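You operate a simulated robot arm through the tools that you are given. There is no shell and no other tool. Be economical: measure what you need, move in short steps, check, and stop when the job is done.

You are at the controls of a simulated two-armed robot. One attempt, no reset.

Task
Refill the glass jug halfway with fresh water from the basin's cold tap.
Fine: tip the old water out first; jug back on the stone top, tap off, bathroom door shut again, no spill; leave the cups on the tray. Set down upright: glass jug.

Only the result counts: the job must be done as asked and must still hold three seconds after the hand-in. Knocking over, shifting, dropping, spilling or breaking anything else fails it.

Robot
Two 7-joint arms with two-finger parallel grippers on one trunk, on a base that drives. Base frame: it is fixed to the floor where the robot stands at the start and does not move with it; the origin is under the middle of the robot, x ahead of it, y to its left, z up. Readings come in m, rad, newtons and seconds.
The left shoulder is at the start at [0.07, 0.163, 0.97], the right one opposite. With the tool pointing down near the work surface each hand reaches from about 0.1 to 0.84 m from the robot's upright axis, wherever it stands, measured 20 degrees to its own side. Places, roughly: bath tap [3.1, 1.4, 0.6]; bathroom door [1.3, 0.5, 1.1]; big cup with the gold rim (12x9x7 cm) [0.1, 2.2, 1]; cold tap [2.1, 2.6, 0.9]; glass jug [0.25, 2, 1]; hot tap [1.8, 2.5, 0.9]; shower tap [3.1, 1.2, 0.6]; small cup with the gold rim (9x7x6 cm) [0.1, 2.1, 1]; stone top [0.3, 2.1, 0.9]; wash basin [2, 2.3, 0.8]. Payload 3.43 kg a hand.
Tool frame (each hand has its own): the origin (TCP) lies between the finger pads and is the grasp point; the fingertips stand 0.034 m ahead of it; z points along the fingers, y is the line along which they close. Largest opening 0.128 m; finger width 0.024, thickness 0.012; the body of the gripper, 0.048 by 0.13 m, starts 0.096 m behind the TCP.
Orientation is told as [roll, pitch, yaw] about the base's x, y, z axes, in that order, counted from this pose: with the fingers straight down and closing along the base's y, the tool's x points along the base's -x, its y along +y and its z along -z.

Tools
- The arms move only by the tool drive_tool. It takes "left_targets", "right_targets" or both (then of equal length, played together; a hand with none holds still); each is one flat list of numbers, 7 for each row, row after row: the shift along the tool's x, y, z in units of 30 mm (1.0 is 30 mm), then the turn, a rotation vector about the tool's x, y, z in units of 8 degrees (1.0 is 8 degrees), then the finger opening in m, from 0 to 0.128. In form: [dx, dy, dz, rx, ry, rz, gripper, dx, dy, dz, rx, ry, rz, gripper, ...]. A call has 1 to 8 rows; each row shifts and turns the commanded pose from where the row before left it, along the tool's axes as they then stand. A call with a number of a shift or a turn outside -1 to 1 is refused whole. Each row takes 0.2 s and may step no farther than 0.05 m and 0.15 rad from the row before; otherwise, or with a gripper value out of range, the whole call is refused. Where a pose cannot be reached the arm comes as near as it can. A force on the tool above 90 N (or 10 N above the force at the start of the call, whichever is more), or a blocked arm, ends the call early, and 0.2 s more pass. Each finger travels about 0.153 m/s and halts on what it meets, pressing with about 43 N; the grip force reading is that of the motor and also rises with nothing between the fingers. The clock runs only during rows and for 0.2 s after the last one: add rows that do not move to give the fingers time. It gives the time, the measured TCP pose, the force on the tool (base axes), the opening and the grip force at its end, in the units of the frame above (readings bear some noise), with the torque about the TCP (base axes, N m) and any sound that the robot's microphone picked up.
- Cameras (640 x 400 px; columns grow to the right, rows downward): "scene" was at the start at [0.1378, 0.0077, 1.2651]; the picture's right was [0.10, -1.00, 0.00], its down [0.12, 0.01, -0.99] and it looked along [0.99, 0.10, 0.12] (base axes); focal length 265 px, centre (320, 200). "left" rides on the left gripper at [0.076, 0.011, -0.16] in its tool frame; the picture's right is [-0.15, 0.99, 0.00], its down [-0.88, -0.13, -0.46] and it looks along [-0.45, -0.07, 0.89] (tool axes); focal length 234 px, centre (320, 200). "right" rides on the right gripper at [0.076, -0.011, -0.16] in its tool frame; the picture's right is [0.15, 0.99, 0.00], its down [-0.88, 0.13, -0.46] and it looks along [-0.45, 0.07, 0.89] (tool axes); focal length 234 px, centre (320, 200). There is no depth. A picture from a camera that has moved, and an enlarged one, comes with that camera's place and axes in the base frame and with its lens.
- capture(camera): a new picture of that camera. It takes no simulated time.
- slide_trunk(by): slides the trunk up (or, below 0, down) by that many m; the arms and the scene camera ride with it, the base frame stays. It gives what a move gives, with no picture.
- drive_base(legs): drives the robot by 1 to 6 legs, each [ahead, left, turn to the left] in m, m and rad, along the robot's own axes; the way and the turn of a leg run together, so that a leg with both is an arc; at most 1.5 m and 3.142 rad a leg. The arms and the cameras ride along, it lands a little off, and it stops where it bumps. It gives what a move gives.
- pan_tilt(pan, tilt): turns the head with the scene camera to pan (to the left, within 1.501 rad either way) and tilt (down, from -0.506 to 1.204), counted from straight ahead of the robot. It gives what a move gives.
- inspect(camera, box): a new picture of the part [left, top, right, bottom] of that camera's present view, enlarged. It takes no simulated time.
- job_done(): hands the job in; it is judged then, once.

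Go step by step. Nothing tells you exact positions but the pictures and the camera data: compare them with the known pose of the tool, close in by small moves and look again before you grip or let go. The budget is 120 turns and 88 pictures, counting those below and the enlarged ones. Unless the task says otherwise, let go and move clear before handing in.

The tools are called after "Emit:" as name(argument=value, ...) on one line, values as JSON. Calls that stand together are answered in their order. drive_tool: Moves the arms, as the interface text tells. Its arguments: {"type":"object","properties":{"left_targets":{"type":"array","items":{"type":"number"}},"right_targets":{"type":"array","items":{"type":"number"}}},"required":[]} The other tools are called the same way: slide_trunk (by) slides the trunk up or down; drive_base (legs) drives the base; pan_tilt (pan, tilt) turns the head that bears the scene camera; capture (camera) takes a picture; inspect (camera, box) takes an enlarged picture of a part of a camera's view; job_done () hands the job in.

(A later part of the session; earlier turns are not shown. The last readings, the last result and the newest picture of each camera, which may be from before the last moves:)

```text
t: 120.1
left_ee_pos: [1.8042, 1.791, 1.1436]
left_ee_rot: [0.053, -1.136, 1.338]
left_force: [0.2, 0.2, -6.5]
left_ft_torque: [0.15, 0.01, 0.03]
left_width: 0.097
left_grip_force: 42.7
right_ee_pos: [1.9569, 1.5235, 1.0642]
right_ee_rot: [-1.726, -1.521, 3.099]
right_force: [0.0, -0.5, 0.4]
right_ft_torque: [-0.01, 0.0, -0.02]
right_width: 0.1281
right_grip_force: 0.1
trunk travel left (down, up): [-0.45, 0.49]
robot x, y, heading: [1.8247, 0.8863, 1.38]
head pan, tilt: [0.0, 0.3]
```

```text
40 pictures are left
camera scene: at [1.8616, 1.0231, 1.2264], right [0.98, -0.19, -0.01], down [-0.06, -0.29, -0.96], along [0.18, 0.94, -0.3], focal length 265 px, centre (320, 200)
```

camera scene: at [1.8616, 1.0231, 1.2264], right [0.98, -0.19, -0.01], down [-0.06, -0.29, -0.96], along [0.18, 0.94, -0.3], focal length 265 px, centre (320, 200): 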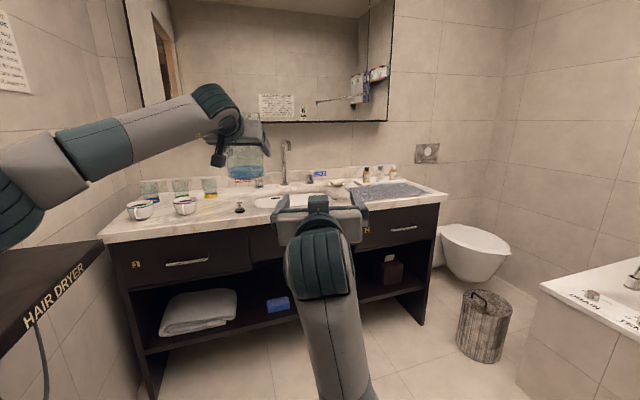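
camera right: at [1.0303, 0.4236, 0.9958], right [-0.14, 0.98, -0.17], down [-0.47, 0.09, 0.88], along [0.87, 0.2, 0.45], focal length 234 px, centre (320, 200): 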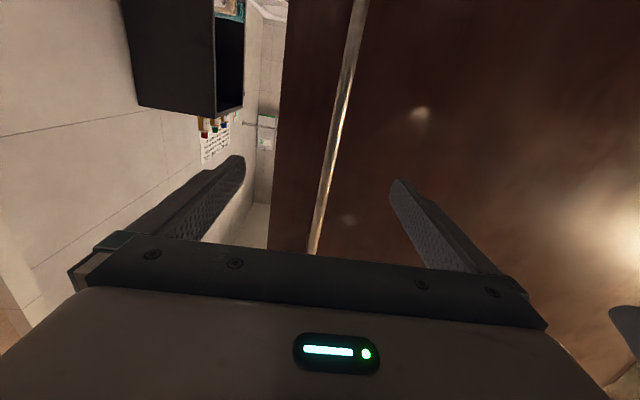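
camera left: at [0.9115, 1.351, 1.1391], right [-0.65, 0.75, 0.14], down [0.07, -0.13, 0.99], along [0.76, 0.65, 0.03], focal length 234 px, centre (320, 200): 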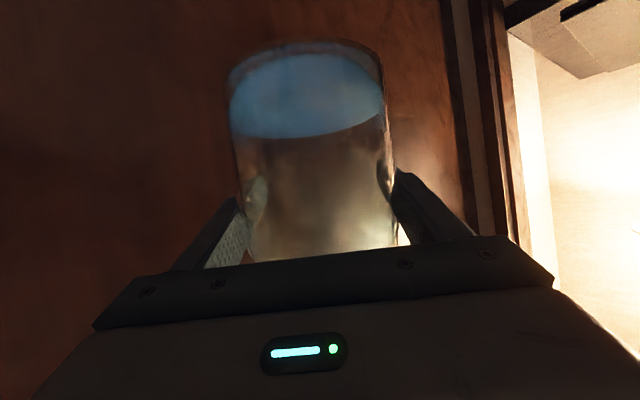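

The left elbow met the hair-dryer shelf. Moving right before finishing the turn.

Emit:
drive_base(legs=[[0.0, -0.2, 0.0]])

Emit:
drive_base(legs=[[0.0, 0.0, 0.28]])

Emit:
capture(camera="scene")

```text
t: 121.7
left_ee_pos: [1.9874, 1.7563, 1.1412]
left_ee_rot: [0.034, -1.132, 1.358]
left_force: [0.8, 0.1, -5.5]
left_ft_torque: [0.18, -0.04, 0.05]
left_width: 0.0971
left_grip_force: 43.3
right_ee_pos: [2.1419, 1.491, 1.0647]
right_ee_rot: [-1.678, -1.514, 3.054]
right_force: [-0.6, -0.5, 0.1]
right_ft_torque: [-0.03, 0.0, 0.05]
right_width: 0.1281
right_grip_force: 0.1
trunk travel left (down, up): [-0.45, 0.49]
robot x, y, heading: [2.0192, 0.8511, 1.382]
head pan, tilt: [0.0, 0.3]
```

```text
t: 123.0
left_ee_pos: [1.7369, 1.7127, 1.1422]
left_ee_rot: [0.033, -1.133, 1.641]
left_force: [0.8, -0.7, -6.1]
left_ft_torque: [0.12, 0.04, -0.06]
left_width: 0.0971
left_grip_force: 42.4
right_ee_pos: [1.9579, 1.4994, 1.0631]
right_ee_rot: [-1.675, -1.514, -2.95]
right_force: [1.0, -0.7, 0.9]
right_ft_torque: [-0.01, -0.03, -0.01]
right_width: 0.128
right_grip_force: 0.1
trunk travel left (down, up): [-0.45, 0.49]
robot x, y, heading: [2.019, 0.8478, 1.66]
head pan, tilt: [0.0, 0.3]
```

```text
39 pictures are left
camera scene: at [2.0058, 0.9912, 1.2262], right [1.0, 0.09, 0.0], down [0.03, -0.3, -0.95], along [-0.09, 0.95, -0.3], focal length 265 px, centre (320, 200)
```

scene: 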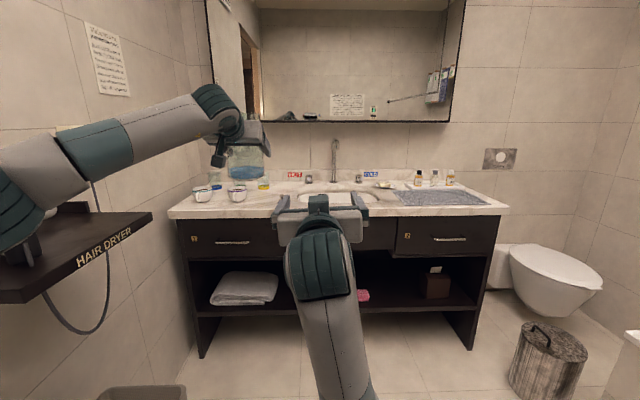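

Facing the basin now. Zooming in on the spout and taps.

Emit:
inspect(camera="scene", box=[240, 130, 400, 230])

Emit:
inspect(camera="scene", box=[0, 100, 280, 275])

```text
4.00 times, centred on (320, 180) of scene
camera zoom: at [2.0058, 0.9912, 1.2262], right [1.0, 0.09, 0.0], down [0.03, -0.3, -0.95], along [-0.09, 0.95, -0.3], focal length 1059 px, centre (320, 280)
```

zoom: 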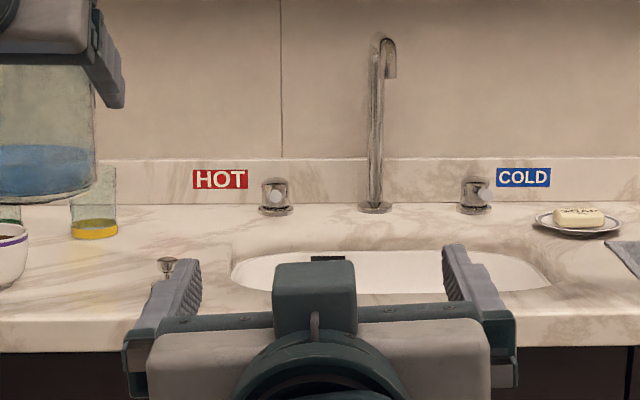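

```text
2.29 times, centred on (140, 188) of scene
camera zoom: at [2.0058, 0.9912, 1.2262], right [1.0, 0.09, 0.0], down [0.03, -0.3, -0.95], along [-0.09, 0.95, -0.3], focal length 605 px, centre (731, 229)
```

zoom: 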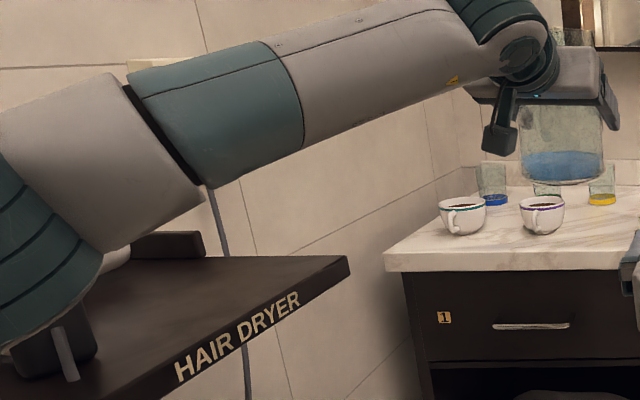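

Layout: spout base about (1.95, 2.52), outlet near (1.965, 2.3, 1.07), bowl x 1.78–2.17, y 2.13–2.32, cold knob about (2.1, 2.57, 0.87). My left elbow is close to the hair-dryer shelf, so I move right first, then zoom in from nearer.

Emit:
drive_base(legs=[[0.0, -0.12, 0.0]])

Emit:
drive_tool(left_targets=[0.42, 0, -0.9, 0, 0, 0, 0.06, 0.42, 0, -0.9, 0, 0, 0, 0.06, 0.42, 0, -0.9, 0, 0, 0, 0.06, 0.42, 0, -0.9, 0, 0, 0, 0.06, 0.42, 0, -0.9, 0, 0, 0, 0.06, 0.42, 0, -0.9, 0, 0, 0, 0.06, 0.42, 0, -0.9, 0, 0, 0, 0.06, 0, 0, 0, 0, 0, 0, 0.06])

Emit:
drive_base(legs=[[0.45, 0, 0]])

Emit:
pan_tilt(pan=0.0, tilt=0.4)

Emit:
capture(camera="scene")

Emit:
inspect(camera="scene", box=[240, 60, 400, 160])

```text
t: 124.3
left_ee_pos: [1.8573, 1.7235, 1.1414]
left_ee_rot: [0.037, -1.133, 1.64]
left_force: [0.8, 0.0, -5.8]
left_ft_torque: [0.14, 0.07, 0.05]
left_width: 0.0971
left_grip_force: 42.9
right_ee_pos: [2.0787, 1.5116, 1.0632]
right_ee_rot: [-1.676, -1.512, -2.949]
right_force: [0.6, -0.2, 0.1]
right_ft_torque: [0.01, -0.03, 0.05]
right_width: 0.1282
right_grip_force: 0.0
trunk travel left (down, up): [-0.45, 0.49]
robot x, y, heading: [2.1371, 0.8548, 1.66]
head pan, tilt: [0.0, 0.3]
```

```text
t: 126.1
left_ee_pos: [1.8776, 1.516, 1.1417]
left_ee_rot: [0.035, -1.13, 1.642]
left_force: [0.0, 0.6, -5.9]
left_ft_torque: [0.14, 0.05, -0.01]
left_width: 0.0972
left_grip_force: 43.1
right_ee_pos: [2.0784, 1.5118, 1.0635]
right_ee_rot: [-1.669, -1.513, -2.954]
right_force: [-0.5, 1.0, -0.7]
right_ft_torque: [0.02, -0.01, 0.0]
right_width: 0.1281
right_grip_force: 0.0
trunk travel left (down, up): [-0.45, 0.49]
robot x, y, heading: [2.1339, 0.8576, 1.663]
head pan, tilt: [0.0, 0.3]
```

```text
t: 128.8
left_ee_pos: [1.8286, 1.962, 1.1413]
left_ee_rot: [0.034, -1.131, 1.647]
left_force: [-0.4, -0.2, -5.5]
left_ft_torque: [0.12, 0.0, -0.01]
left_width: 0.0971
left_grip_force: 42.8
right_ee_pos: [2.0317, 1.9588, 1.0636]
right_ee_rot: [-1.668, -1.513, -2.95]
right_force: [-0.7, 1.0, -0.3]
right_ft_torque: [0.03, 0.0, -0.02]
right_width: 0.1277
right_grip_force: 0.2
trunk travel left (down, up): [-0.45, 0.49]
robot x, y, heading: [2.0941, 1.305, 1.674]
head pan, tilt: [0.0, 0.3]
```

```text
t: 129.5
left_ee_pos: [1.8292, 1.9607, 1.1407]
left_ee_rot: [0.035, -1.131, 1.647]
left_force: [-0.3, -0.5, -6.4]
left_ft_torque: [0.14, 0.01, 0.0]
left_width: 0.097
left_grip_force: 43.9
right_ee_pos: [2.0311, 1.9584, 1.0634]
right_ee_rot: [-1.679, -1.512, -2.939]
right_force: [-0.1, 0.2, 0.4]
right_ft_torque: [-0.01, -0.03, 0.02]
right_width: 0.1281
right_grip_force: 0.1
trunk travel left (down, up): [-0.45, 0.49]
robot x, y, heading: [2.0952, 1.3041, 1.67]
head pan, tilt: [0.0, 0.4]
```

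```text
36 pictures are left
camera scene: at [2.082, 1.4485, 1.217], right [1.0, 0.1, 0.0], down [0.04, -0.39, -0.92], along [-0.09, 0.92, -0.39], focal length 265 px, centre (320, 200)
```

scene: 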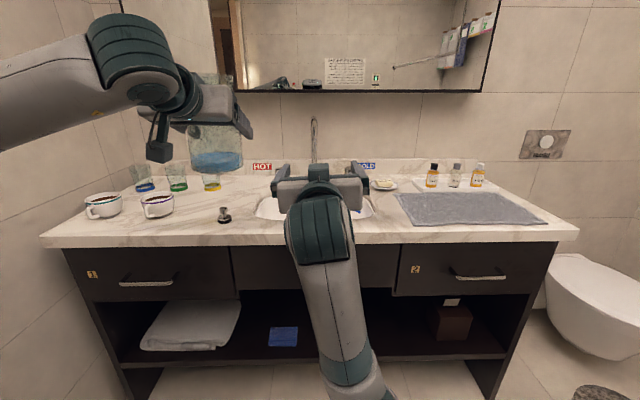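

```text
4.00 times, centred on (320, 110) of scene
camera zoom: at [2.082, 1.4485, 1.217], right [1.0, 0.1, 0.0], down [0.04, -0.39, -0.92], along [-0.09, 0.92, -0.39], focal length 1059 px, centre (320, 560)
```

zoom: 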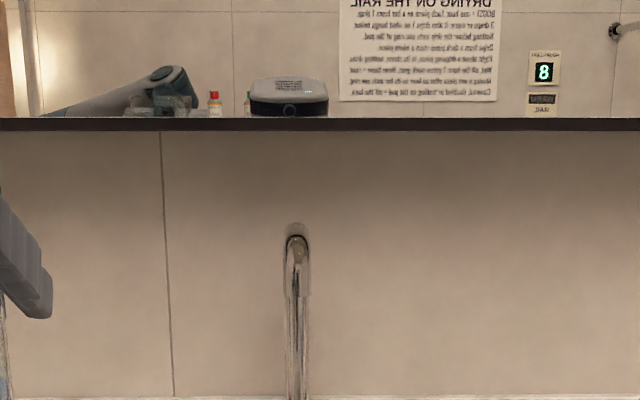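

My right hand hides the taps; I'll raise it and move it right, then zoom.

Emit:
drive_tool(right_targets=[-0.8, -1, 0, 0, 0, 0, 0.128, -0.8, -1, 0, 0, 0, 0, 0.128, -0.8, -1, 0, 0, 0, 0, 0.128, -0.8, -1, 0, 0, 0, 0, 0.128, 0, -1, 0, 0, 0, 0, 0.128, 0, 0, 0, 0, 0, 0, 0.128])

Emit:
inspect(camera="scene", box=[240, 110, 400, 210])

```text
t: 130.9
left_ee_pos: [1.828, 1.9613, 1.1402]
left_ee_rot: [0.032, -1.13, 1.649]
left_force: [-0.8, -0.4, -6.2]
left_ft_torque: [0.15, -0.01, -0.01]
left_width: 0.0969
left_grip_force: 42.7
right_ee_pos: [2.1754, 1.9708, 1.1666]
right_ee_rot: [-1.679, -1.514, -2.939]
right_force: [-0.2, 0.2, 0.2]
right_ft_torque: [0.01, 0.01, -0.03]
right_width: 0.1279
right_grip_force: 0.0
trunk travel left (down, up): [-0.45, 0.49]
robot x, y, heading: [2.0947, 1.3028, 1.673]
head pan, tilt: [0.0, 0.4]
```

```text
4.00 times, centred on (320, 160) of scene
camera zoom: at [2.0815, 1.4484, 1.217], right [1.0, 0.1, 0.0], down [0.04, -0.39, -0.92], along [-0.09, 0.92, -0.39], focal length 1059 px, centre (320, 360)
```

zoom: 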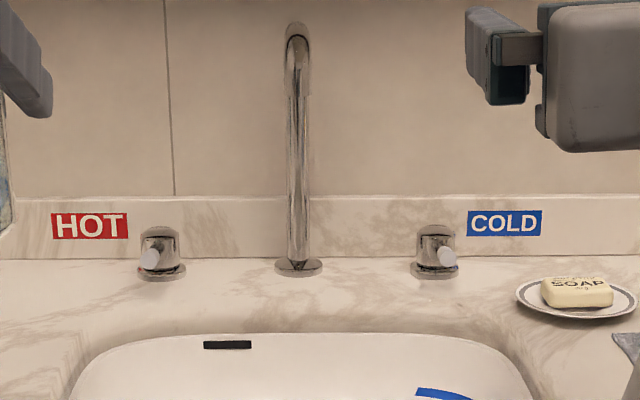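

Emit:
inspect(camera="scene", box=[328, 158, 376, 188])

Emit:
inspect(camera="scene", box=[280, 108, 344, 148])

```text
13.33 times, centred on (352, 173) of scene
camera zoom: at [2.0815, 1.4484, 1.217], right [1.0, 0.1, 0.0], down [0.04, -0.39, -0.92], along [-0.09, 0.92, -0.39], focal length 3531 px, centre (-107, 560)
```

zoom: 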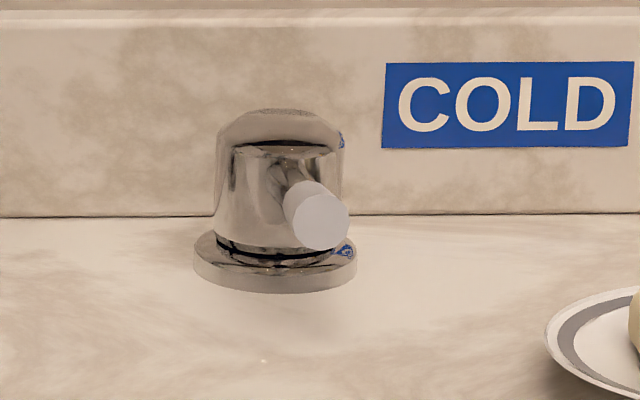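

```text
10.00 times, centred on (312, 128) of scene
camera zoom: at [2.0815, 1.4484, 1.217], right [1.0, 0.1, 0.0], down [0.04, -0.39, -0.92], along [-0.09, 0.92, -0.39], focal length 2648 px, centre (400, 920)
```

zoom: 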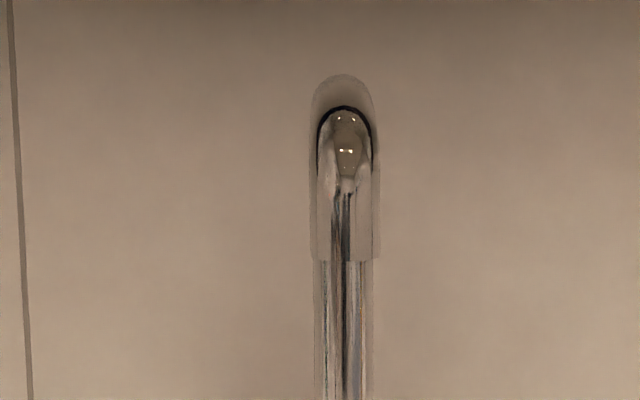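

Triangulating: counter z about 0.836, outlet about (1.965, 2.42, 1.063), bowl y 2.17–2.41, cold knob (2.10, 2.60) with a white peg facing front-right. Driving closer to the basin.

Emit:
drive_base(legs=[[0.34, 0, 0]])

Emit:
pan_tilt(pan=0.1, tilt=0.6)

Emit:
capture(camera="scene")

```text
t: 132.8
left_ee_pos: [1.8105, 2.2316, 1.1426]
left_ee_rot: [0.041, -1.13, 1.631]
left_force: [-0.1, 0.0, -6.6]
left_ft_torque: [0.14, 0.03, 0.02]
left_width: 0.097
left_grip_force: 43.0
right_ee_pos: [2.153, 2.2382, 1.1647]
right_ee_rot: [-1.585, -1.516, -3.038]
right_force: [0.7, -0.8, 0.4]
right_ft_torque: [0.02, 0.01, 0.02]
right_width: 0.128
right_grip_force: 0.1
trunk travel left (down, up): [-0.45, 0.49]
robot x, y, heading: [2.0654, 1.5815, 1.653]
head pan, tilt: [0.0, 0.4]
stopped in leg 1: the robot was blocked; the commanded pose is now the measured one
```

```text
t: 133.5
left_ee_pos: [1.8091, 2.2299, 1.1439]
left_ee_rot: [0.039, -1.135, 1.632]
left_force: [0.2, 0.4, -5.2]
left_ft_torque: [0.14, -0.01, -0.02]
left_width: 0.097
left_grip_force: 42.8
right_ee_pos: [2.1541, 2.2375, 1.1646]
right_ee_rot: [-1.567, -1.516, -3.054]
right_force: [-0.1, 0.3, 0.0]
right_ft_torque: [-0.02, 0.02, -0.02]
right_width: 0.1281
right_grip_force: 0.0
trunk travel left (down, up): [-0.45, 0.49]
robot x, y, heading: [2.0709, 1.5794, 1.66]
head pan, tilt: [0.099, 0.6]
```

```text
31 pictures are left
camera scene: at [2.0493, 1.7082, 1.2002], right [0.98, 0.19, 0.0], down [0.1, -0.55, -0.83], along [-0.15, 0.82, -0.56], focal length 265 px, centre (320, 200)
```

scene: 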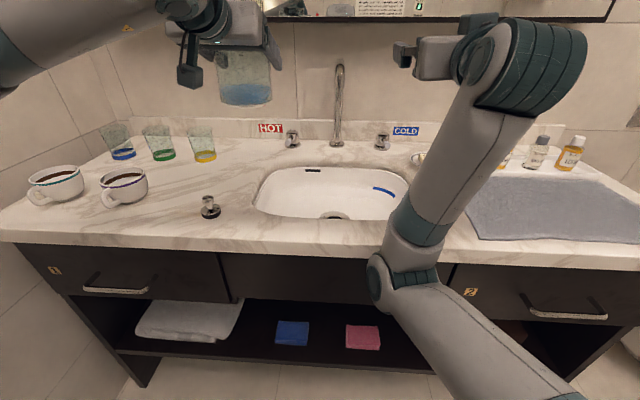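

The base stands against the vanity. Everything's in view: drain open, plug lying on the counter. I'll bring the jug over the bowl, a bit left of centre, for tipping to the right.

Emit:
drive_tool(left_targets=[0.497, -0.572, 0.564, 0, 0, 0, 0.06, 0.497, -0.572, 0.564, 0, 0, 0, 0.06, 0.497, -0.572, 0.564, 0, 0, 0, 0.06, 0.497, -0.572, 0.564, 0, 0, 0, 0.06, 0.497, -0.572, 0.564, 0, 0, 0, 0.06, 0.497, -0.572, 0.564, 0, 0, 0, 0.06, 0, 0, 0, 0, 0, 0, 0.06])

Emit:
capture(camera="scene")

```text
t: 135.1
left_ee_pos: [1.9045, 2.2931, 1.0187]
left_ee_rot: [0.039, -1.135, 1.634]
left_force: [-0.3, 1.0, -5.5]
left_ft_torque: [0.14, 0.01, 0.01]
left_width: 0.097
left_grip_force: 43.5
right_ee_pos: [2.1525, 2.2385, 1.1639]
right_ee_rot: [-1.561, -1.517, -3.06]
right_force: [0.9, 0.3, -0.1]
right_ft_torque: [0.04, 0.01, 0.05]
right_width: 0.1281
right_grip_force: 0.0
trunk travel left (down, up): [-0.45, 0.49]
robot x, y, heading: [2.0637, 1.5802, 1.657]
head pan, tilt: [0.099, 0.6]
```

```text
30 pictures are left
camera scene: at [2.0493, 1.7082, 1.2001], right [0.98, 0.19, 0.0], down [0.1, -0.55, -0.83], along [-0.15, 0.82, -0.56], focal length 265 px, centre (320, 200)
```

scene: 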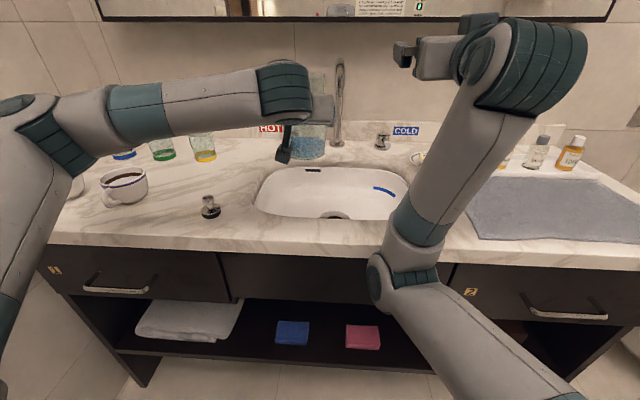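

Now tipping the jug to the right about the forward axis, first 56° to check that the arm copes.

Emit:
drive_tool(left_targets=[0, 0, 0, -0.42, 0, 0.905, 0.06, 0, 0, 0, -0.42, 0, 0.905, 0.06, 0, 0, 0, -0.42, 0, 0.905, 0.06, 0, 0, 0, -0.42, 0, 0.905, 0.06, 0, 0, 0, -0.42, 0, 0.905, 0.06, 0, 0, 0, -0.42, 0, 0.905, 0.06, 0, 0, 0, -0.42, 0, 0.905, 0.06])

Emit:
capture(camera="scene")

```text
t: 136.7
left_ee_pos: [1.9053, 2.295, 1.0194]
left_ee_rot: [1.304, -0.515, 0.604]
left_force: [0.4, -0.3, -5.9]
left_ft_torque: [0.12, 0.07, -0.04]
left_width: 0.0972
left_grip_force: 43.3
right_ee_pos: [2.1535, 2.2384, 1.1641]
right_ee_rot: [-1.556, -1.517, -3.065]
right_force: [0.2, -0.2, -0.2]
right_ft_torque: [0.0, 0.0, 0.01]
right_width: 0.1281
right_grip_force: 0.0
trunk travel left (down, up): [-0.45, 0.49]
robot x, y, heading: [2.0683, 1.5818, 1.655]
head pan, tilt: [0.099, 0.6]
```

```text
29 pictures are left
camera scene: at [2.0495, 1.7082, 1.2], right [0.98, 0.19, 0.0], down [0.1, -0.55, -0.83], along [-0.15, 0.82, -0.56], focal length 265 px, centre (320, 200)
```

scene: 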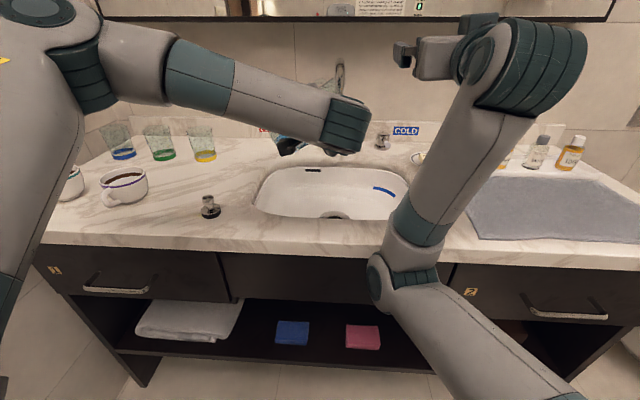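

Works well and the elbow lifts clear. Continuing to about 112°.

Emit:
drive_tool(left_targets=[0, 0, 0, -0.42, 0, 0.905, 0.06, 0, 0, 0, -0.42, 0, 0.905, 0.06, 0, 0, 0, -0.42, 0, 0.905, 0.06, 0, 0, 0, -0.42, 0, 0.905, 0.06, 0, 0, 0, -0.42, 0, 0.905, 0.06, 0, 0, 0, -0.42, 0, 0.905, 0.06, 0, 0, 0, -0.42, 0, 0.905, 0.06, 0, 0, 0, 0, 0, 0, 0.06])

Emit:
inspect(camera="scene", box=[240, 70, 440, 230])

```text
t: 138.5
left_ee_pos: [1.9053, 2.2949, 1.0194]
left_ee_rot: [1.746, 0.36, 0.564]
left_force: [0.7, 0.1, -4.0]
left_ft_torque: [0.13, -0.02, 0.0]
left_width: 0.0971
left_grip_force: 42.6
right_ee_pos: [2.153, 2.2369, 1.1632]
right_ee_rot: [-1.549, -1.517, -3.073]
right_force: [-0.7, -0.5, -0.2]
right_ft_torque: [0.0, -0.02, -0.02]
right_width: 0.1279
right_grip_force: 0.1
trunk travel left (down, up): [-0.45, 0.49]
robot x, y, heading: [2.0668, 1.5814, 1.655]
head pan, tilt: [0.099, 0.6]
```

```text
2.50 times, centred on (340, 150) of scene
camera zoom: at [2.0494, 1.7083, 1.2], right [0.98, 0.19, 0.0], down [0.1, -0.55, -0.83], along [-0.15, 0.82, -0.56], focal length 662 px, centre (270, 325)
```

zoom: 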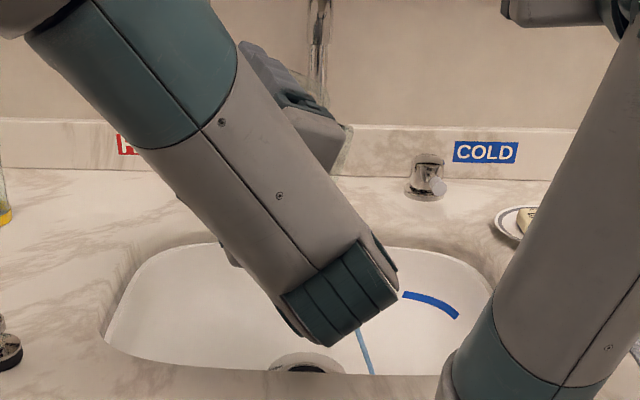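

A blue stream is running into the bowl; weight is dropping. Tilt a bit more and wait.

Emit:
drive_tool(left_targets=[0, 0, 0, -0.42, 0, 0.905, 0.06, 0, 0, 0, -0.42, 0, 0.905, 0.06, 0, 0, 0, 0, 0, 0, 0.06, 0, 0, 0, 0, 0, 0, 0.06, 0, 0, 0, 0, 0, 0, 0.06, 0, 0, 0, 0, 0, 0, 0.06, 0, 0, 0, 0, 0, 0, 0.06, 0, 0, 0, 0, 0, 0, 0.06])

Emit:
drive_tool(left_targets=[0, 0, 0, 0, 0, 0, 0.06, 0, 0, 0, 0, 0, 0, 0.06, 0, 0, 0, 0, 0, 0, 0.06, 0, 0, 0, 0, 0, 0, 0.06, 0, 0, 0, 0, 0, 0, 0.06, 0, 0, 0, 0, 0, 0, 0.06, 0, 0, 0, 0, 0, 0, 0.06, 0, 0, 0, 0, 0, 0, 0.06])

Emit:
inspect(camera="scene", box=[240, 70, 440, 230])

```text
t: 140.3
left_ee_pos: [1.9052, 2.2928, 1.0196]
left_ee_rot: [1.895, 0.602, 0.632]
left_force: [-0.6, -0.4, -4.8]
left_ft_torque: [0.1, 0.03, 0.0]
left_width: 0.0971
left_grip_force: 42.8
right_ee_pos: [2.1532, 2.2383, 1.165]
right_ee_rot: [-1.549, -1.518, -3.07]
right_force: [0.4, 0.1, 0.2]
right_ft_torque: [0.02, 0.0, -0.03]
right_width: 0.1279
right_grip_force: 0.1
trunk travel left (down, up): [-0.45, 0.49]
robot x, y, heading: [2.0632, 1.5806, 1.656]
head pan, tilt: [0.099, 0.6]
```

```text
t: 142.1
left_ee_pos: [1.9054, 2.2944, 1.0186]
left_ee_rot: [1.893, 0.603, 0.634]
left_force: [0.1, -0.4, -3.6]
left_ft_torque: [0.11, 0.04, -0.03]
left_width: 0.0972
left_grip_force: 42.7
right_ee_pos: [2.1535, 2.2384, 1.1624]
right_ee_rot: [-1.55, -1.516, -3.071]
right_force: [0.3, -0.4, -0.1]
right_ft_torque: [-0.02, -0.01, 0.05]
right_width: 0.1281
right_grip_force: 0.0
trunk travel left (down, up): [-0.45, 0.49]
robot x, y, heading: [2.0688, 1.5794, 1.657]
head pan, tilt: [0.099, 0.6]
```

```text
2.50 times, centred on (340, 150) of scene
camera zoom: at [2.0495, 1.7084, 1.2], right [0.98, 0.19, 0.0], down [0.1, -0.55, -0.83], along [-0.15, 0.82, -0.56], focal length 662 px, centre (270, 325)
```

zoom: 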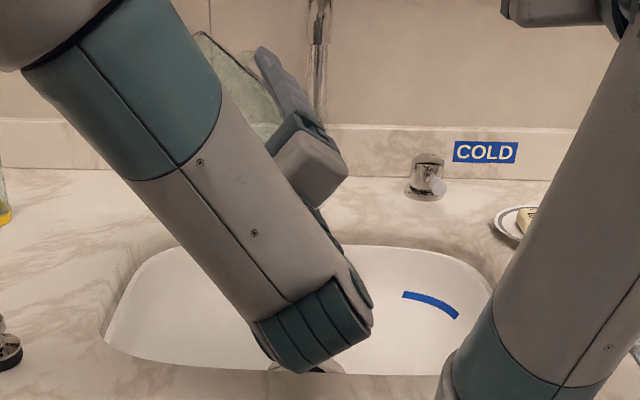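

The stream has stopped. Turning the jug back upright.

Emit:
drive_tool(left_targets=[0, 0, 0, 0.42, 0, -0.905, 0.06, 0, 0, 0, 0.42, 0, -0.905, 0.06, 0, 0, 0, 0.42, 0, -0.905, 0.06, 0, 0, 0, 0.42, 0, -0.905, 0.06, 0, 0, 0, 0.42, 0, -0.905, 0.06, 0, 0, 0, 0.42, 0, -0.905, 0.06, 0, 0, 0, 0.42, 0, -0.905, 0.06, 0, 0, 0, 0.42, 0, -0.905, 0.06])

Emit:
drive_tool(left_targets=[0, 0, 0, 0.42, 0, -0.905, 0.06, 0, 0, 0, 0.42, 0, -0.905, 0.06, 0, 0, 0, 0.42, 0, -0.905, 0.06, 0, 0, 0, 0.42, 0, -0.905, 0.06, 0, 0, 0, 0.42, 0, -0.905, 0.06, 0, 0, 0, 0.42, 0, -0.905, 0.06, 0, 0, 0, 0.42, 0, -0.905, 0.06, 0, 0, 0, 0.42, 0, -0.905, 0.06])

Emit:
capture(camera="left")

```text
t: 143.9
left_ee_pos: [1.9056, 2.2947, 1.0181]
left_ee_rot: [1.374, -0.398, 0.571]
left_force: [0.7, 0.0, -5.0]
left_ft_torque: [0.09, 0.01, -0.01]
left_width: 0.0971
left_grip_force: 42.6
right_ee_pos: [2.1536, 2.239, 1.1633]
right_ee_rot: [-1.551, -1.515, -3.07]
right_force: [0.2, -0.6, 0.2]
right_ft_torque: [-0.01, 0.0, 0.02]
right_width: 0.1279
right_grip_force: 0.2
trunk travel left (down, up): [-0.45, 0.49]
robot x, y, heading: [2.0657, 1.581, 1.659]
head pan, tilt: [0.099, 0.6]
```

```text
t: 145.7
left_ee_pos: [1.9052, 2.2946, 1.0187]
left_ee_rot: [0.033, -1.135, 1.637]
left_force: [0.9, 1.5, -5.2]
left_ft_torque: [0.12, 0.03, 0.03]
left_width: 0.0969
left_grip_force: 43.0
right_ee_pos: [2.1531, 2.2395, 1.1631]
right_ee_rot: [-1.552, -1.516, -3.068]
right_force: [0.0, 1.3, -0.2]
right_ft_torque: [-0.01, 0.0, 0.0]
right_width: 0.1282
right_grip_force: 0.0
trunk travel left (down, up): [-0.45, 0.49]
robot x, y, heading: [2.0712, 1.5818, 1.655]
head pan, tilt: [0.099, 0.6]
```

```text
26 pictures are left
camera left: at [1.9126, 2.1164, 1.0174], right [-0.99, -0.03, 0.15], down [0.15, -0.03, 0.99], along [-0.03, 1.0, 0.03], focal length 234 px, centre (320, 200)
```

left: 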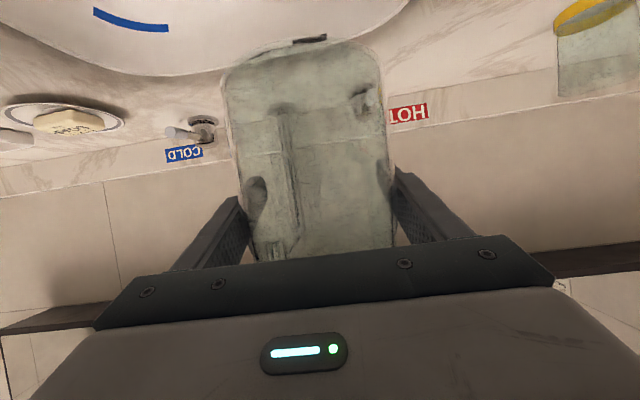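

Jug is empty and upright. Now lowering it and moving it toward the spout (staying just short), then checking clearance.

Emit:
drive_tool(left_targets=[0.9, -0.5, 0.42, 0, 0, 0, 0.06, 0.9, -0.5, 0.42, 0, 0, 0, 0.06, 0.05, -0.5, 0.7, 0, 0, 0, 0.06, -0.42, -0.5, 0.95, 0, 0, 0, 0.06, 0, 0, 0, 0, 0, 0, 0.06])

Emit:
inspect(camera="scene", box=[240, 40, 440, 200])

Emit:
capture(camera="left")

```text
t: 146.9
left_ee_pos: [1.9612, 2.35, 0.9485]
left_ee_rot: [0.04, -1.133, 1.631]
left_force: [-0.2, 0.1, -5.3]
left_ft_torque: [0.11, -0.02, 0.02]
left_width: 0.0969
left_grip_force: 43.4
right_ee_pos: [2.1537, 2.2375, 1.1637]
right_ee_rot: [-1.556, -1.516, -3.065]
right_force: [0.5, 0.4, 0.3]
right_ft_torque: [0.01, -0.03, 0.01]
right_width: 0.1279
right_grip_force: 0.0
trunk travel left (down, up): [-0.45, 0.49]
robot x, y, heading: [2.0676, 1.5787, 1.661]
head pan, tilt: [0.099, 0.6]
```

```text
2.50 times, centred on (340, 120) of scene
camera zoom: at [2.0496, 1.7083, 1.2], right [0.98, 0.19, 0.0], down [0.1, -0.55, -0.83], along [-0.15, 0.82, -0.56], focal length 662 px, centre (270, 400)
```

zoom: 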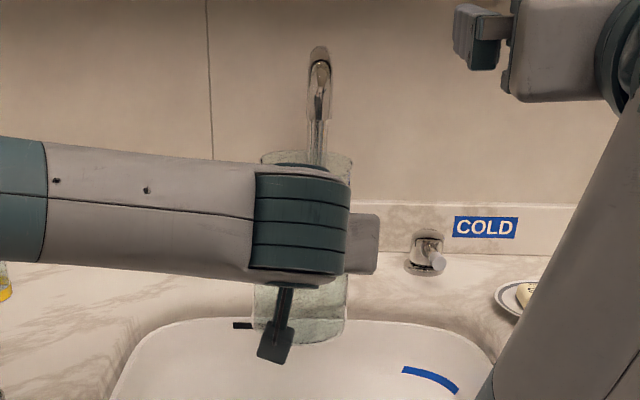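

```text
24 pictures are left
camera left: at [1.9671, 2.1727, 0.9468], right [-0.99, -0.03, 0.15], down [0.15, -0.03, 0.99], along [-0.03, 1.0, 0.03], focal length 234 px, centre (320, 200)
```

left: 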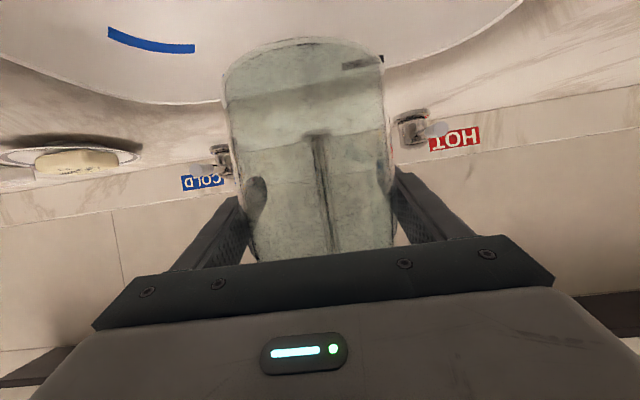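

Rim is at about 1.034, the outlet at about 1.06, base about 0.865: it fits under. Moving 4.5 cm forward under the outlet.

Emit:
drive_tool(left_targets=[-0.32, -0.13, 0.68, 0, 0, 0, 0.06, -0.32, -0.13, 0.68, 0, 0, 0, 0.06, 0, 0, 0, 0, 0, 0, 0.06])

Emit:
inspect(camera="scene", box=[280, 40, 400, 136])

```text
t: 147.7
left_ee_pos: [1.9634, 2.3945, 0.9496]
left_ee_rot: [0.039, -1.133, 1.633]
left_force: [-0.2, 0.0, -5.0]
left_ft_torque: [0.12, -0.01, 0.01]
left_width: 0.0972
left_grip_force: 42.9
right_ee_pos: [2.1541, 2.2383, 1.1639]
right_ee_rot: [-1.557, -1.517, -3.064]
right_force: [0.8, 0.2, 0.2]
right_ft_torque: [-0.01, 0.01, 0.01]
right_width: 0.1277
right_grip_force: 0.1
trunk travel left (down, up): [-0.45, 0.49]
robot x, y, heading: [2.0676, 1.5777, 1.657]
head pan, tilt: [0.099, 0.6]
```

```text
4.17 times, centred on (340, 88) of scene
camera zoom: at [2.0497, 1.7083, 1.2001], right [0.98, 0.19, 0.0], down [0.1, -0.55, -0.83], along [-0.15, 0.82, -0.56], focal length 1103 px, centre (237, 667)
```

zoom: 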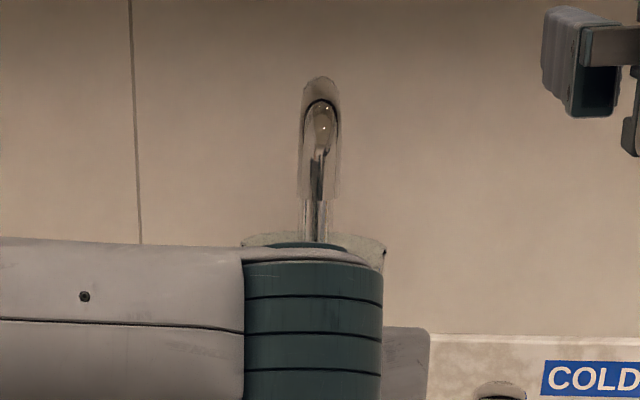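

Jug is under the outlet. Now the right hand: yaw it 16° left, tilt it about 32° down (so its camera clears the counter) and narrow the fingers for the peg.

Emit:
drive_tool(left_targets=[0, -0.25, 0, 0, 0, 0, 0.06, 0, 0, 0, 0, 0, 0, 0.06, 0, 0, 0, 0, 0, 0, 0.06, 0, 0, 0, 0, 0, 0, 0.06, 0, 0, 0, 0, 0, 0, 0.06, 0, 0, 0, 0, 0, 0, 0.06], right_targets=[0, 0, 0, -1, 0, 0, 0.1, 0, 0, 0, -1, 0, 0, 0.075, 0, 0, 0, 0, 1, 0, 0.05, 0, 0, 0, 0, 1, 0, 0.05, 0, 0, 0, 0, 1, 0, 0.05, 0, 0, 0, 0, 1, 0, 0.05])

```text
t: 149.1
left_ee_pos: [1.9771, 2.4077, 0.9405]
left_ee_rot: [0.046, -1.126, 1.624]
left_force: [0.5, -0.7, -3.0]
left_ft_torque: [0.06, 0.03, 0.07]
left_width: 0.0971
left_grip_force: 43.4
right_ee_pos: [2.1593, 2.2529, 1.1578]
right_ee_rot: [-0.11, -1.127, 2.037]
right_force: [0.4, 0.3, 0.7]
right_ft_torque: [-0.03, 0.01, 0.1]
right_width: 0.0497
right_grip_force: 0.1
right hand out of reach, approached as far as the arm can: row 4, 5
trunk travel left (down, up): [-0.45, 0.49]
robot x, y, heading: [2.0681, 1.5876, 1.657]
head pan, tilt: [0.099, 0.6]
```

The jug seems to have settled a few millimetres (the body leaned slightly); I'll recheck. Moving the right hand down and forward toward the knob, and raising the jug 5 mm.

Emit:
drive_tool(left_targets=[0, 0, 0, 0, 0, 0, 0.06, 0, 0, 0, 0, 0, 0, 0.06, 0, 0, 0, 0, 0, 0, 0.06, 0, 0, 0, 0, 0, 0, 0.06, 0, 0, 0, 0, 0, 0, 0.06, 0, 0, 0, 0, 0, 0, 0.06, 0, 0, 0, 0, 0, 0, 0.06, -0.15, 0, -0.07, 0, 0, 0, 0.06], right_targets=[0.396, -0.28, 0.895, 0, 0, 0, 0.05, 0.396, -0.28, 0.895, 0, 0, 0, 0.05, 0.396, -0.28, 0.895, 0, 0, 0, 0.05, 0.396, -0.28, 0.895, 0, 0, 0, 0.05, 0.396, -0.28, 0.895, 0, 0, 0, 0.05, 0.396, -0.28, 0.895, 0, 0, 0, 0.05, 0.396, -0.28, 0.895, 0, 0, 0, 0.05, 0.396, -0.28, 0.895, 0, 0, 0, 0.05])

Emit:
capture(camera="right")

Emit:
capture(camera="scene")

```text
t: 150.9
left_ee_pos: [1.969, 2.3933, 0.9561]
left_ee_rot: [0.029, -1.136, 1.642]
left_force: [-0.1, -0.4, -4.4]
left_ft_torque: [0.08, 0.0, -0.02]
left_width: 0.0969
left_grip_force: 42.9
right_ee_pos: [2.1673, 2.4098, 0.9986]
right_ee_rot: [-0.142, -1.142, 2.066]
right_force: [0.0, 0.2, 0.2]
right_ft_torque: [0.02, 0.03, -0.01]
right_width: 0.0501
right_grip_force: 0.1
trunk travel left (down, up): [-0.45, 0.49]
robot x, y, heading: [2.0693, 1.5796, 1.654]
head pan, tilt: [0.099, 0.6]
```

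```text
22 pictures are left
camera right: at [2.2413, 2.2489, 0.9968], right [-0.89, -0.41, -0.19], down [-0.16, -0.12, 0.98], along [-0.42, 0.91, 0.04], focal length 234 px, centre (320, 200)
```

right: 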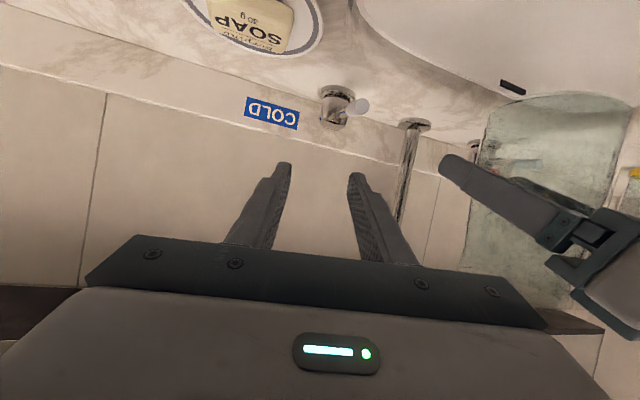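

```text
21 pictures are left
camera scene: at [2.0458, 1.7077, 1.2017], right [0.98, 0.19, 0.0], down [0.11, -0.55, -0.83], along [-0.15, 0.82, -0.56], focal length 265 px, centre (320, 200)
```

scene: 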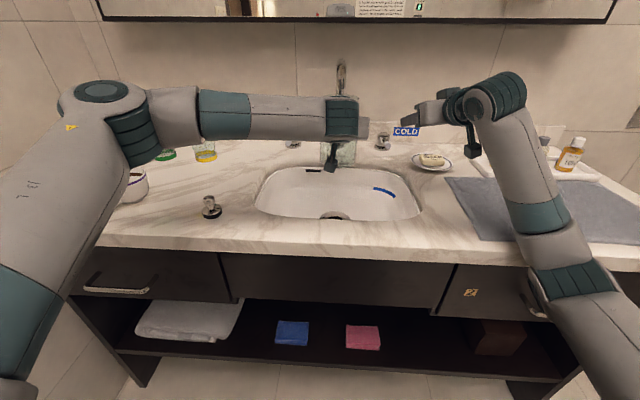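

Emit:
inspect(camera="right", box=[280, 60, 440, 160])

```text
4.00 times, centred on (360, 110) of right
camera zoom: at [2.2413, 2.2489, 0.9968], right [-0.89, -0.41, -0.19], down [-0.16, -0.12, 0.98], along [-0.42, 0.91, 0.04], focal length 937 px, centre (160, 560)
```

zoom: 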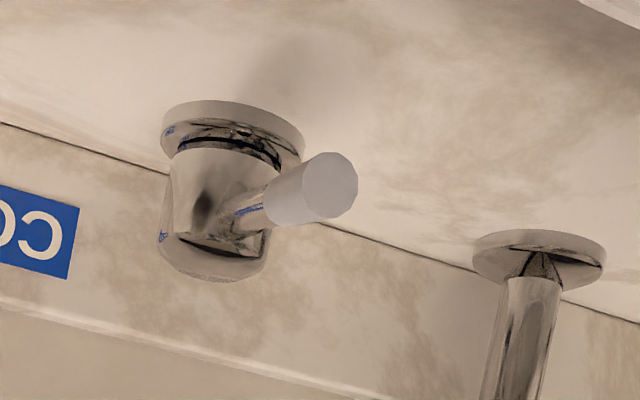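

The lever is about 9 cm long: from the knob (2.10, 2.56) to its end near (2.11, 2.473, 0.897), pointing straight to the front. I'll straddle its end with the half-open fingers.

Emit:
drive_tool(right_targets=[0, 1, 0.5, 0, 0, 0, 0.05, 0, 0.04, 0.8, 0, 0, 0, 0.05, 0.8, 0, 0.8, 0, 0, 0, 0.05, 0.7, 0, 0.7, 0, 0, 0, 0.05, 0, 0, 0, 0, 0, 0, 0.05])

Emit:
inspect(camera="right", box=[220, 40, 460, 190])

```text
t: 152.3
left_ee_pos: [2.0121, 2.3793, 0.9625]
left_ee_rot: [0.003, -1.148, 1.616]
left_force: [0.1, 0.4, -4.6]
left_ft_torque: [0.17, -0.03, 0.0]
left_width: 0.097
left_grip_force: 43.6
right_ee_pos: [2.1599, 2.4281, 0.9849]
right_ee_rot: [-0.241, -1.213, 2.127]
right_force: [0.2, 0.6, -0.2]
right_ft_torque: [0.0, -0.01, 0.04]
right_width: 0.0499
right_grip_force: 0.0
trunk travel left (down, up): [-0.45, 0.49]
robot x, y, heading: [2.0805, 1.5769, 1.614]
head pan, tilt: [0.099, 0.6]
stopped in row 5 (right hand): the arm was blocked; the commanded pose is now the measured one
```

```text
2.67 times, centred on (340, 115) of right
camera zoom: at [2.2276, 2.2656, 0.9694], right [-0.91, -0.36, -0.22], down [-0.16, -0.19, 0.97], along [-0.39, 0.91, 0.11], focal length 624 px, centre (267, 427)
```

zoom: 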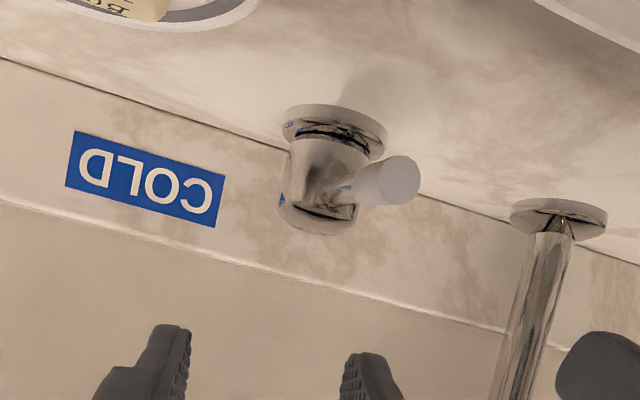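

The right forearm was blocked, likely by the counter edge, because the elbow hangs low. I'll back the jug out from under the spout, lift the right hand, then raise the trunk so the elbows are higher.

Emit:
drive_tool(left_targets=[0.42, 0, -0.9, 0, 0, 0, 0.06, 0.42, 0, -0.9, 0, 0, 0, 0.06, 0.42, 0, -0.9, 0, 0, 0, 0.06, 0.42, 0, -0.9, 0, 0, 0, 0.06, 0, 0, 0, 0, 0, 0, 0.06], right_targets=[-0.5, -0.2, -0.9, 0, 0, 0, 0.05, -0.5, -0.2, -0.9, 0, 0, 0, 0.05, -0.5, -0.2, -0.9, 0, 0, 0, 0.05, -0.5, -0.2, -0.9, 0, 0, 0, 0.05, 0, 0, 0, 0, 0, 0, 0.05])

Emit:
slide_trunk(by=0.2)

Emit:
drive_base(legs=[[-0.01, 0, 0.045]])

Emit:
capture(camera="scene")

```text
t: 153.5
left_ee_pos: [2.0242, 2.2902, 0.9456]
left_ee_rot: [0.039, -1.125, 1.593]
left_force: [-0.4, 0.3, -4.4]
left_ft_torque: [0.09, -0.02, 0.0]
left_width: 0.0969
left_grip_force: 42.3
right_ee_pos: [2.2132, 2.3937, 1.0412]
right_ee_rot: [-0.154, -1.171, 2.045]
right_force: [1.0, 0.1, 0.4]
right_ft_torque: [-0.01, 0.01, 0.02]
right_width: 0.0499
right_grip_force: 0.0
trunk travel left (down, up): [-0.45, 0.49]
robot x, y, heading: [2.0822, 1.586, 1.618]
head pan, tilt: [0.099, 0.6]
```

```text
t: 155.7
left_ee_pos: [2.0254, 2.2893, 1.1461]
left_ee_rot: [0.037, -1.124, 1.593]
left_force: [-0.2, -1.1, -4.5]
left_ft_torque: [0.13, -0.02, 0.0]
left_width: 0.0971
left_grip_force: 42.9
right_ee_pos: [2.2132, 2.3936, 1.2411]
right_ee_rot: [-0.153, -1.172, 2.044]
right_force: [0.2, -0.1, -0.1]
right_ft_torque: [-0.02, 0.0, -0.01]
right_width: 0.0499
right_grip_force: 0.1
trunk travel left (down, up): [-0.65, 0.29]
robot x, y, heading: [2.0806, 1.5845, 1.613]
head pan, tilt: [0.099, 0.6]
```

```text
t: 156.5
left_ee_pos: [1.9955, 2.2782, 1.1453]
left_ee_rot: [0.041, -1.125, 1.635]
left_force: [0.7, 0.9, -4.5]
left_ft_torque: [0.09, 0.01, 0.03]
left_width: 0.0969
left_grip_force: 43.4
right_ee_pos: [2.18, 2.3907, 1.2401]
right_ee_rot: [-0.147, -1.171, 2.085]
right_force: [-0.2, 0.2, 0.0]
right_ft_torque: [0.03, 0.02, 0.03]
right_width: 0.05
right_grip_force: 0.1
trunk travel left (down, up): [-0.65, 0.29]
robot x, y, heading: [2.0825, 1.5742, 1.665]
head pan, tilt: [0.099, 0.6]
```

```text
18 pictures are left
camera scene: at [2.0648, 1.7115, 1.3985], right [0.98, 0.19, 0.0], down [0.11, -0.56, -0.82], along [-0.16, 0.81, -0.57], focal length 265 px, centre (320, 200)
```

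scene: 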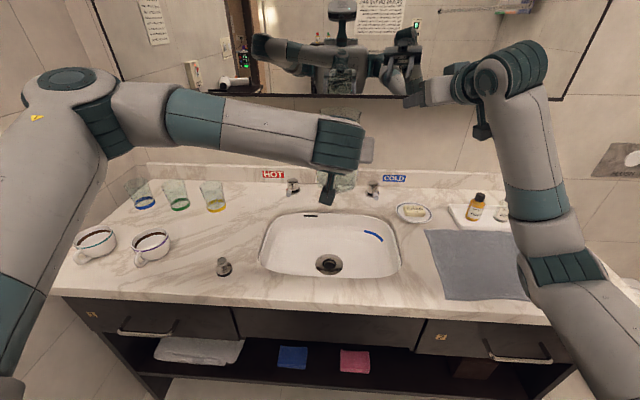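

All intact, bowl empty. Now lowering the jug again (still in front of the spout) and bringing the right hand above the lever.

Emit:
drive_tool(left_targets=[0.962, 0.113, 0.46, 0, 0, 0, 0.06, 0.962, 0.113, 0.46, 0, 0, 0, 0.06, 0.962, 0.113, 0.46, 0, 0, 0, 0.06, 0.962, 0.113, 0.46, 0, 0, 0, 0.06, 0.962, 0.113, 0.46, 0, 0, 0, 0.06, 0.962, 0.113, 0.46, 0, 0, 0, 0.06, 0, 0, 0, 0, 0, 0, 0.06, 0, 0, 0, 0, 0, 0, 0.06], right_targets=[0.774, 0.19, 0.717, 0, 0, 0, 0.05, 0.774, 0.19, 0.717, 0, 0, 0, 0.05, 0.774, 0.19, 0.717, 0, 0, 0, 0.05, 0.774, 0.19, 0.717, 0, 0, 0, 0.05, 0.774, 0.19, 0.717, 0, 0, 0, 0.05, 0.774, 0.19, 0.717, 0, 0, 0, 0.05, 0.774, 0.19, 0.717, 0, 0, 0, 0.05, 0.774, 0.19, 0.717, 0, 0, 0, 0.05])

Emit:
capture(camera="right")

```text
t: 158.3
left_ee_pos: [1.9713, 2.2761, 0.9545]
left_ee_rot: [0.038, -1.125, 1.638]
left_force: [-0.8, 0.8, -4.6]
left_ft_torque: [0.09, 0.04, 0.03]
left_width: 0.097
left_grip_force: 42.7
right_ee_pos: [2.1158, 2.4589, 1.0005]
right_ee_rot: [-0.155, -1.171, 2.086]
right_force: [0.2, -0.6, 0.6]
right_ft_torque: [0.0, 0.02, -0.01]
right_width: 0.0497
right_grip_force: 0.1
trunk travel left (down, up): [-0.65, 0.29]
robot x, y, heading: [2.0822, 1.5748, 1.663]
head pan, tilt: [0.099, 0.6]
```

```text
17 pictures are left
camera right: at [2.1905, 2.2986, 0.9927], right [-0.89, -0.41, -0.19], down [-0.15, -0.15, 0.98], along [-0.43, 0.9, 0.07], focal length 234 px, centre (320, 200)
```

right: 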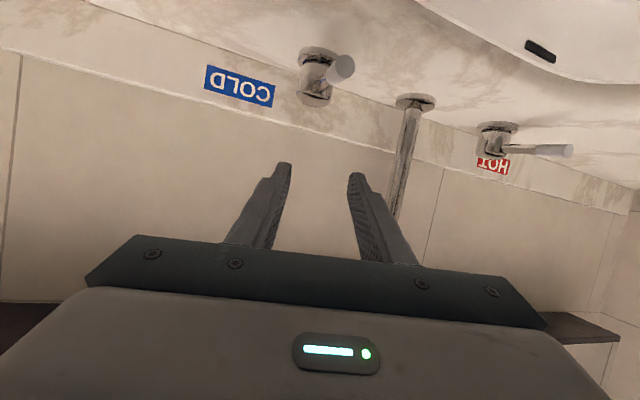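

The lever end is where expected, (2.111, 2.471, 0.90). Descending so the fingers straddle it.

Emit:
drive_tool(right_targets=[0.93, 0.03, 0.5, 0, 0, 0, 0.05, 0.93, 0.03, 0.5, 0, 0, 0, 0.05, 0.93, 0.03, 0.5, 0, 0, 0, 0.05, 0, 0, 0, 0, 0, 0, 0.05])

Emit:
capture(camera="right")

```text
t: 159.3
left_ee_pos: [1.9724, 2.2753, 0.9549]
left_ee_rot: [0.039, -1.125, 1.637]
left_force: [0.7, 0.6, -3.9]
left_ft_torque: [0.07, 0.02, -0.02]
left_width: 0.0973
left_grip_force: 42.9
right_ee_pos: [2.1145, 2.4685, 0.9054]
right_ee_rot: [-0.153, -1.172, 2.088]
right_force: [0.4, 0.7, -0.3]
right_ft_torque: [-0.02, -0.06, -0.01]
right_width: 0.0501
right_grip_force: 0.0
trunk travel left (down, up): [-0.65, 0.29]
robot x, y, heading: [2.0822, 1.5728, 1.664]
head pan, tilt: [0.099, 0.6]
```

```text
16 pictures are left
camera right: at [2.1899, 2.3079, 0.8976], right [-0.89, -0.41, -0.19], down [-0.15, -0.15, 0.98], along [-0.43, 0.9, 0.07], focal length 234 px, centre (320, 200)
```

right: 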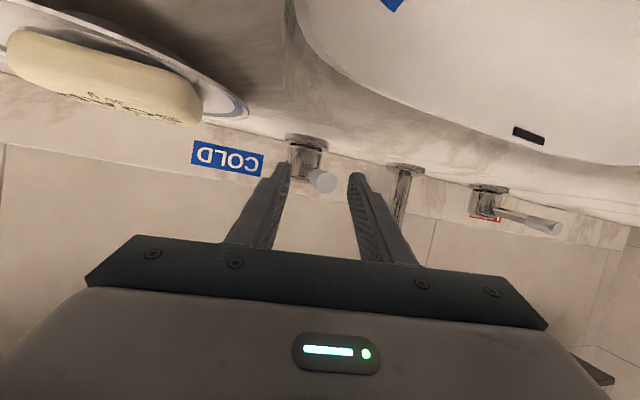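

The lever sits between the fingers. Now sliding the jug forward under the outlet.

Emit:
drive_tool(left_targets=[-0.426, -0.04, 0.891, 0, 0, 0, 0.06, -0.426, -0.04, 0.891, 0, 0, 0, 0.06, -0.426, -0.04, 0.891, 0, 0, 0, 0.06, -0.426, -0.04, 0.891, 0, 0, 0, 0.06, 0, 0, 0, 0, 0, 0, 0.06])

Emit:
capture(camera="scene")

```text
t: 160.5
left_ee_pos: [1.963, 2.3921, 0.9539]
left_ee_rot: [0.038, -1.123, 1.638]
left_force: [0.2, -0.3, -3.7]
left_ft_torque: [0.12, 0.02, -0.03]
left_width: 0.0972
left_grip_force: 43.1
right_ee_pos: [2.1158, 2.4668, 0.9066]
right_ee_rot: [-0.154, -1.171, 2.089]
right_force: [0.3, -1.1, 0.7]
right_ft_torque: [-0.03, 0.03, -0.01]
right_width: 0.0501
right_grip_force: 0.1
trunk travel left (down, up): [-0.65, 0.29]
robot x, y, heading: [2.0835, 1.5717, 1.666]
head pan, tilt: [0.099, 0.6]
```

```text
15 pictures are left
camera scene: at [2.0636, 1.7093, 1.3988], right [0.98, 0.19, 0.0], down [0.11, -0.55, -0.82], along [-0.16, 0.81, -0.57], focal length 265 px, centre (320, 200)
```

scene: 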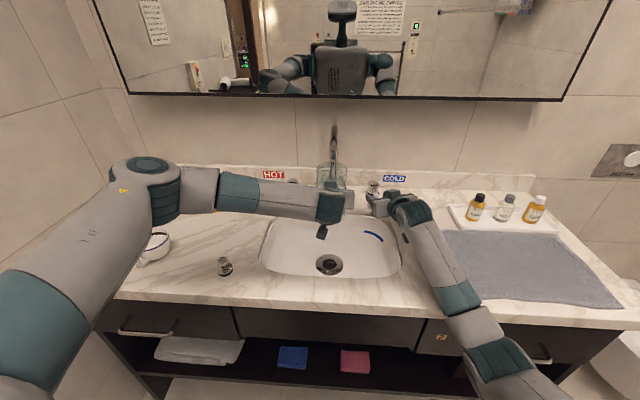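

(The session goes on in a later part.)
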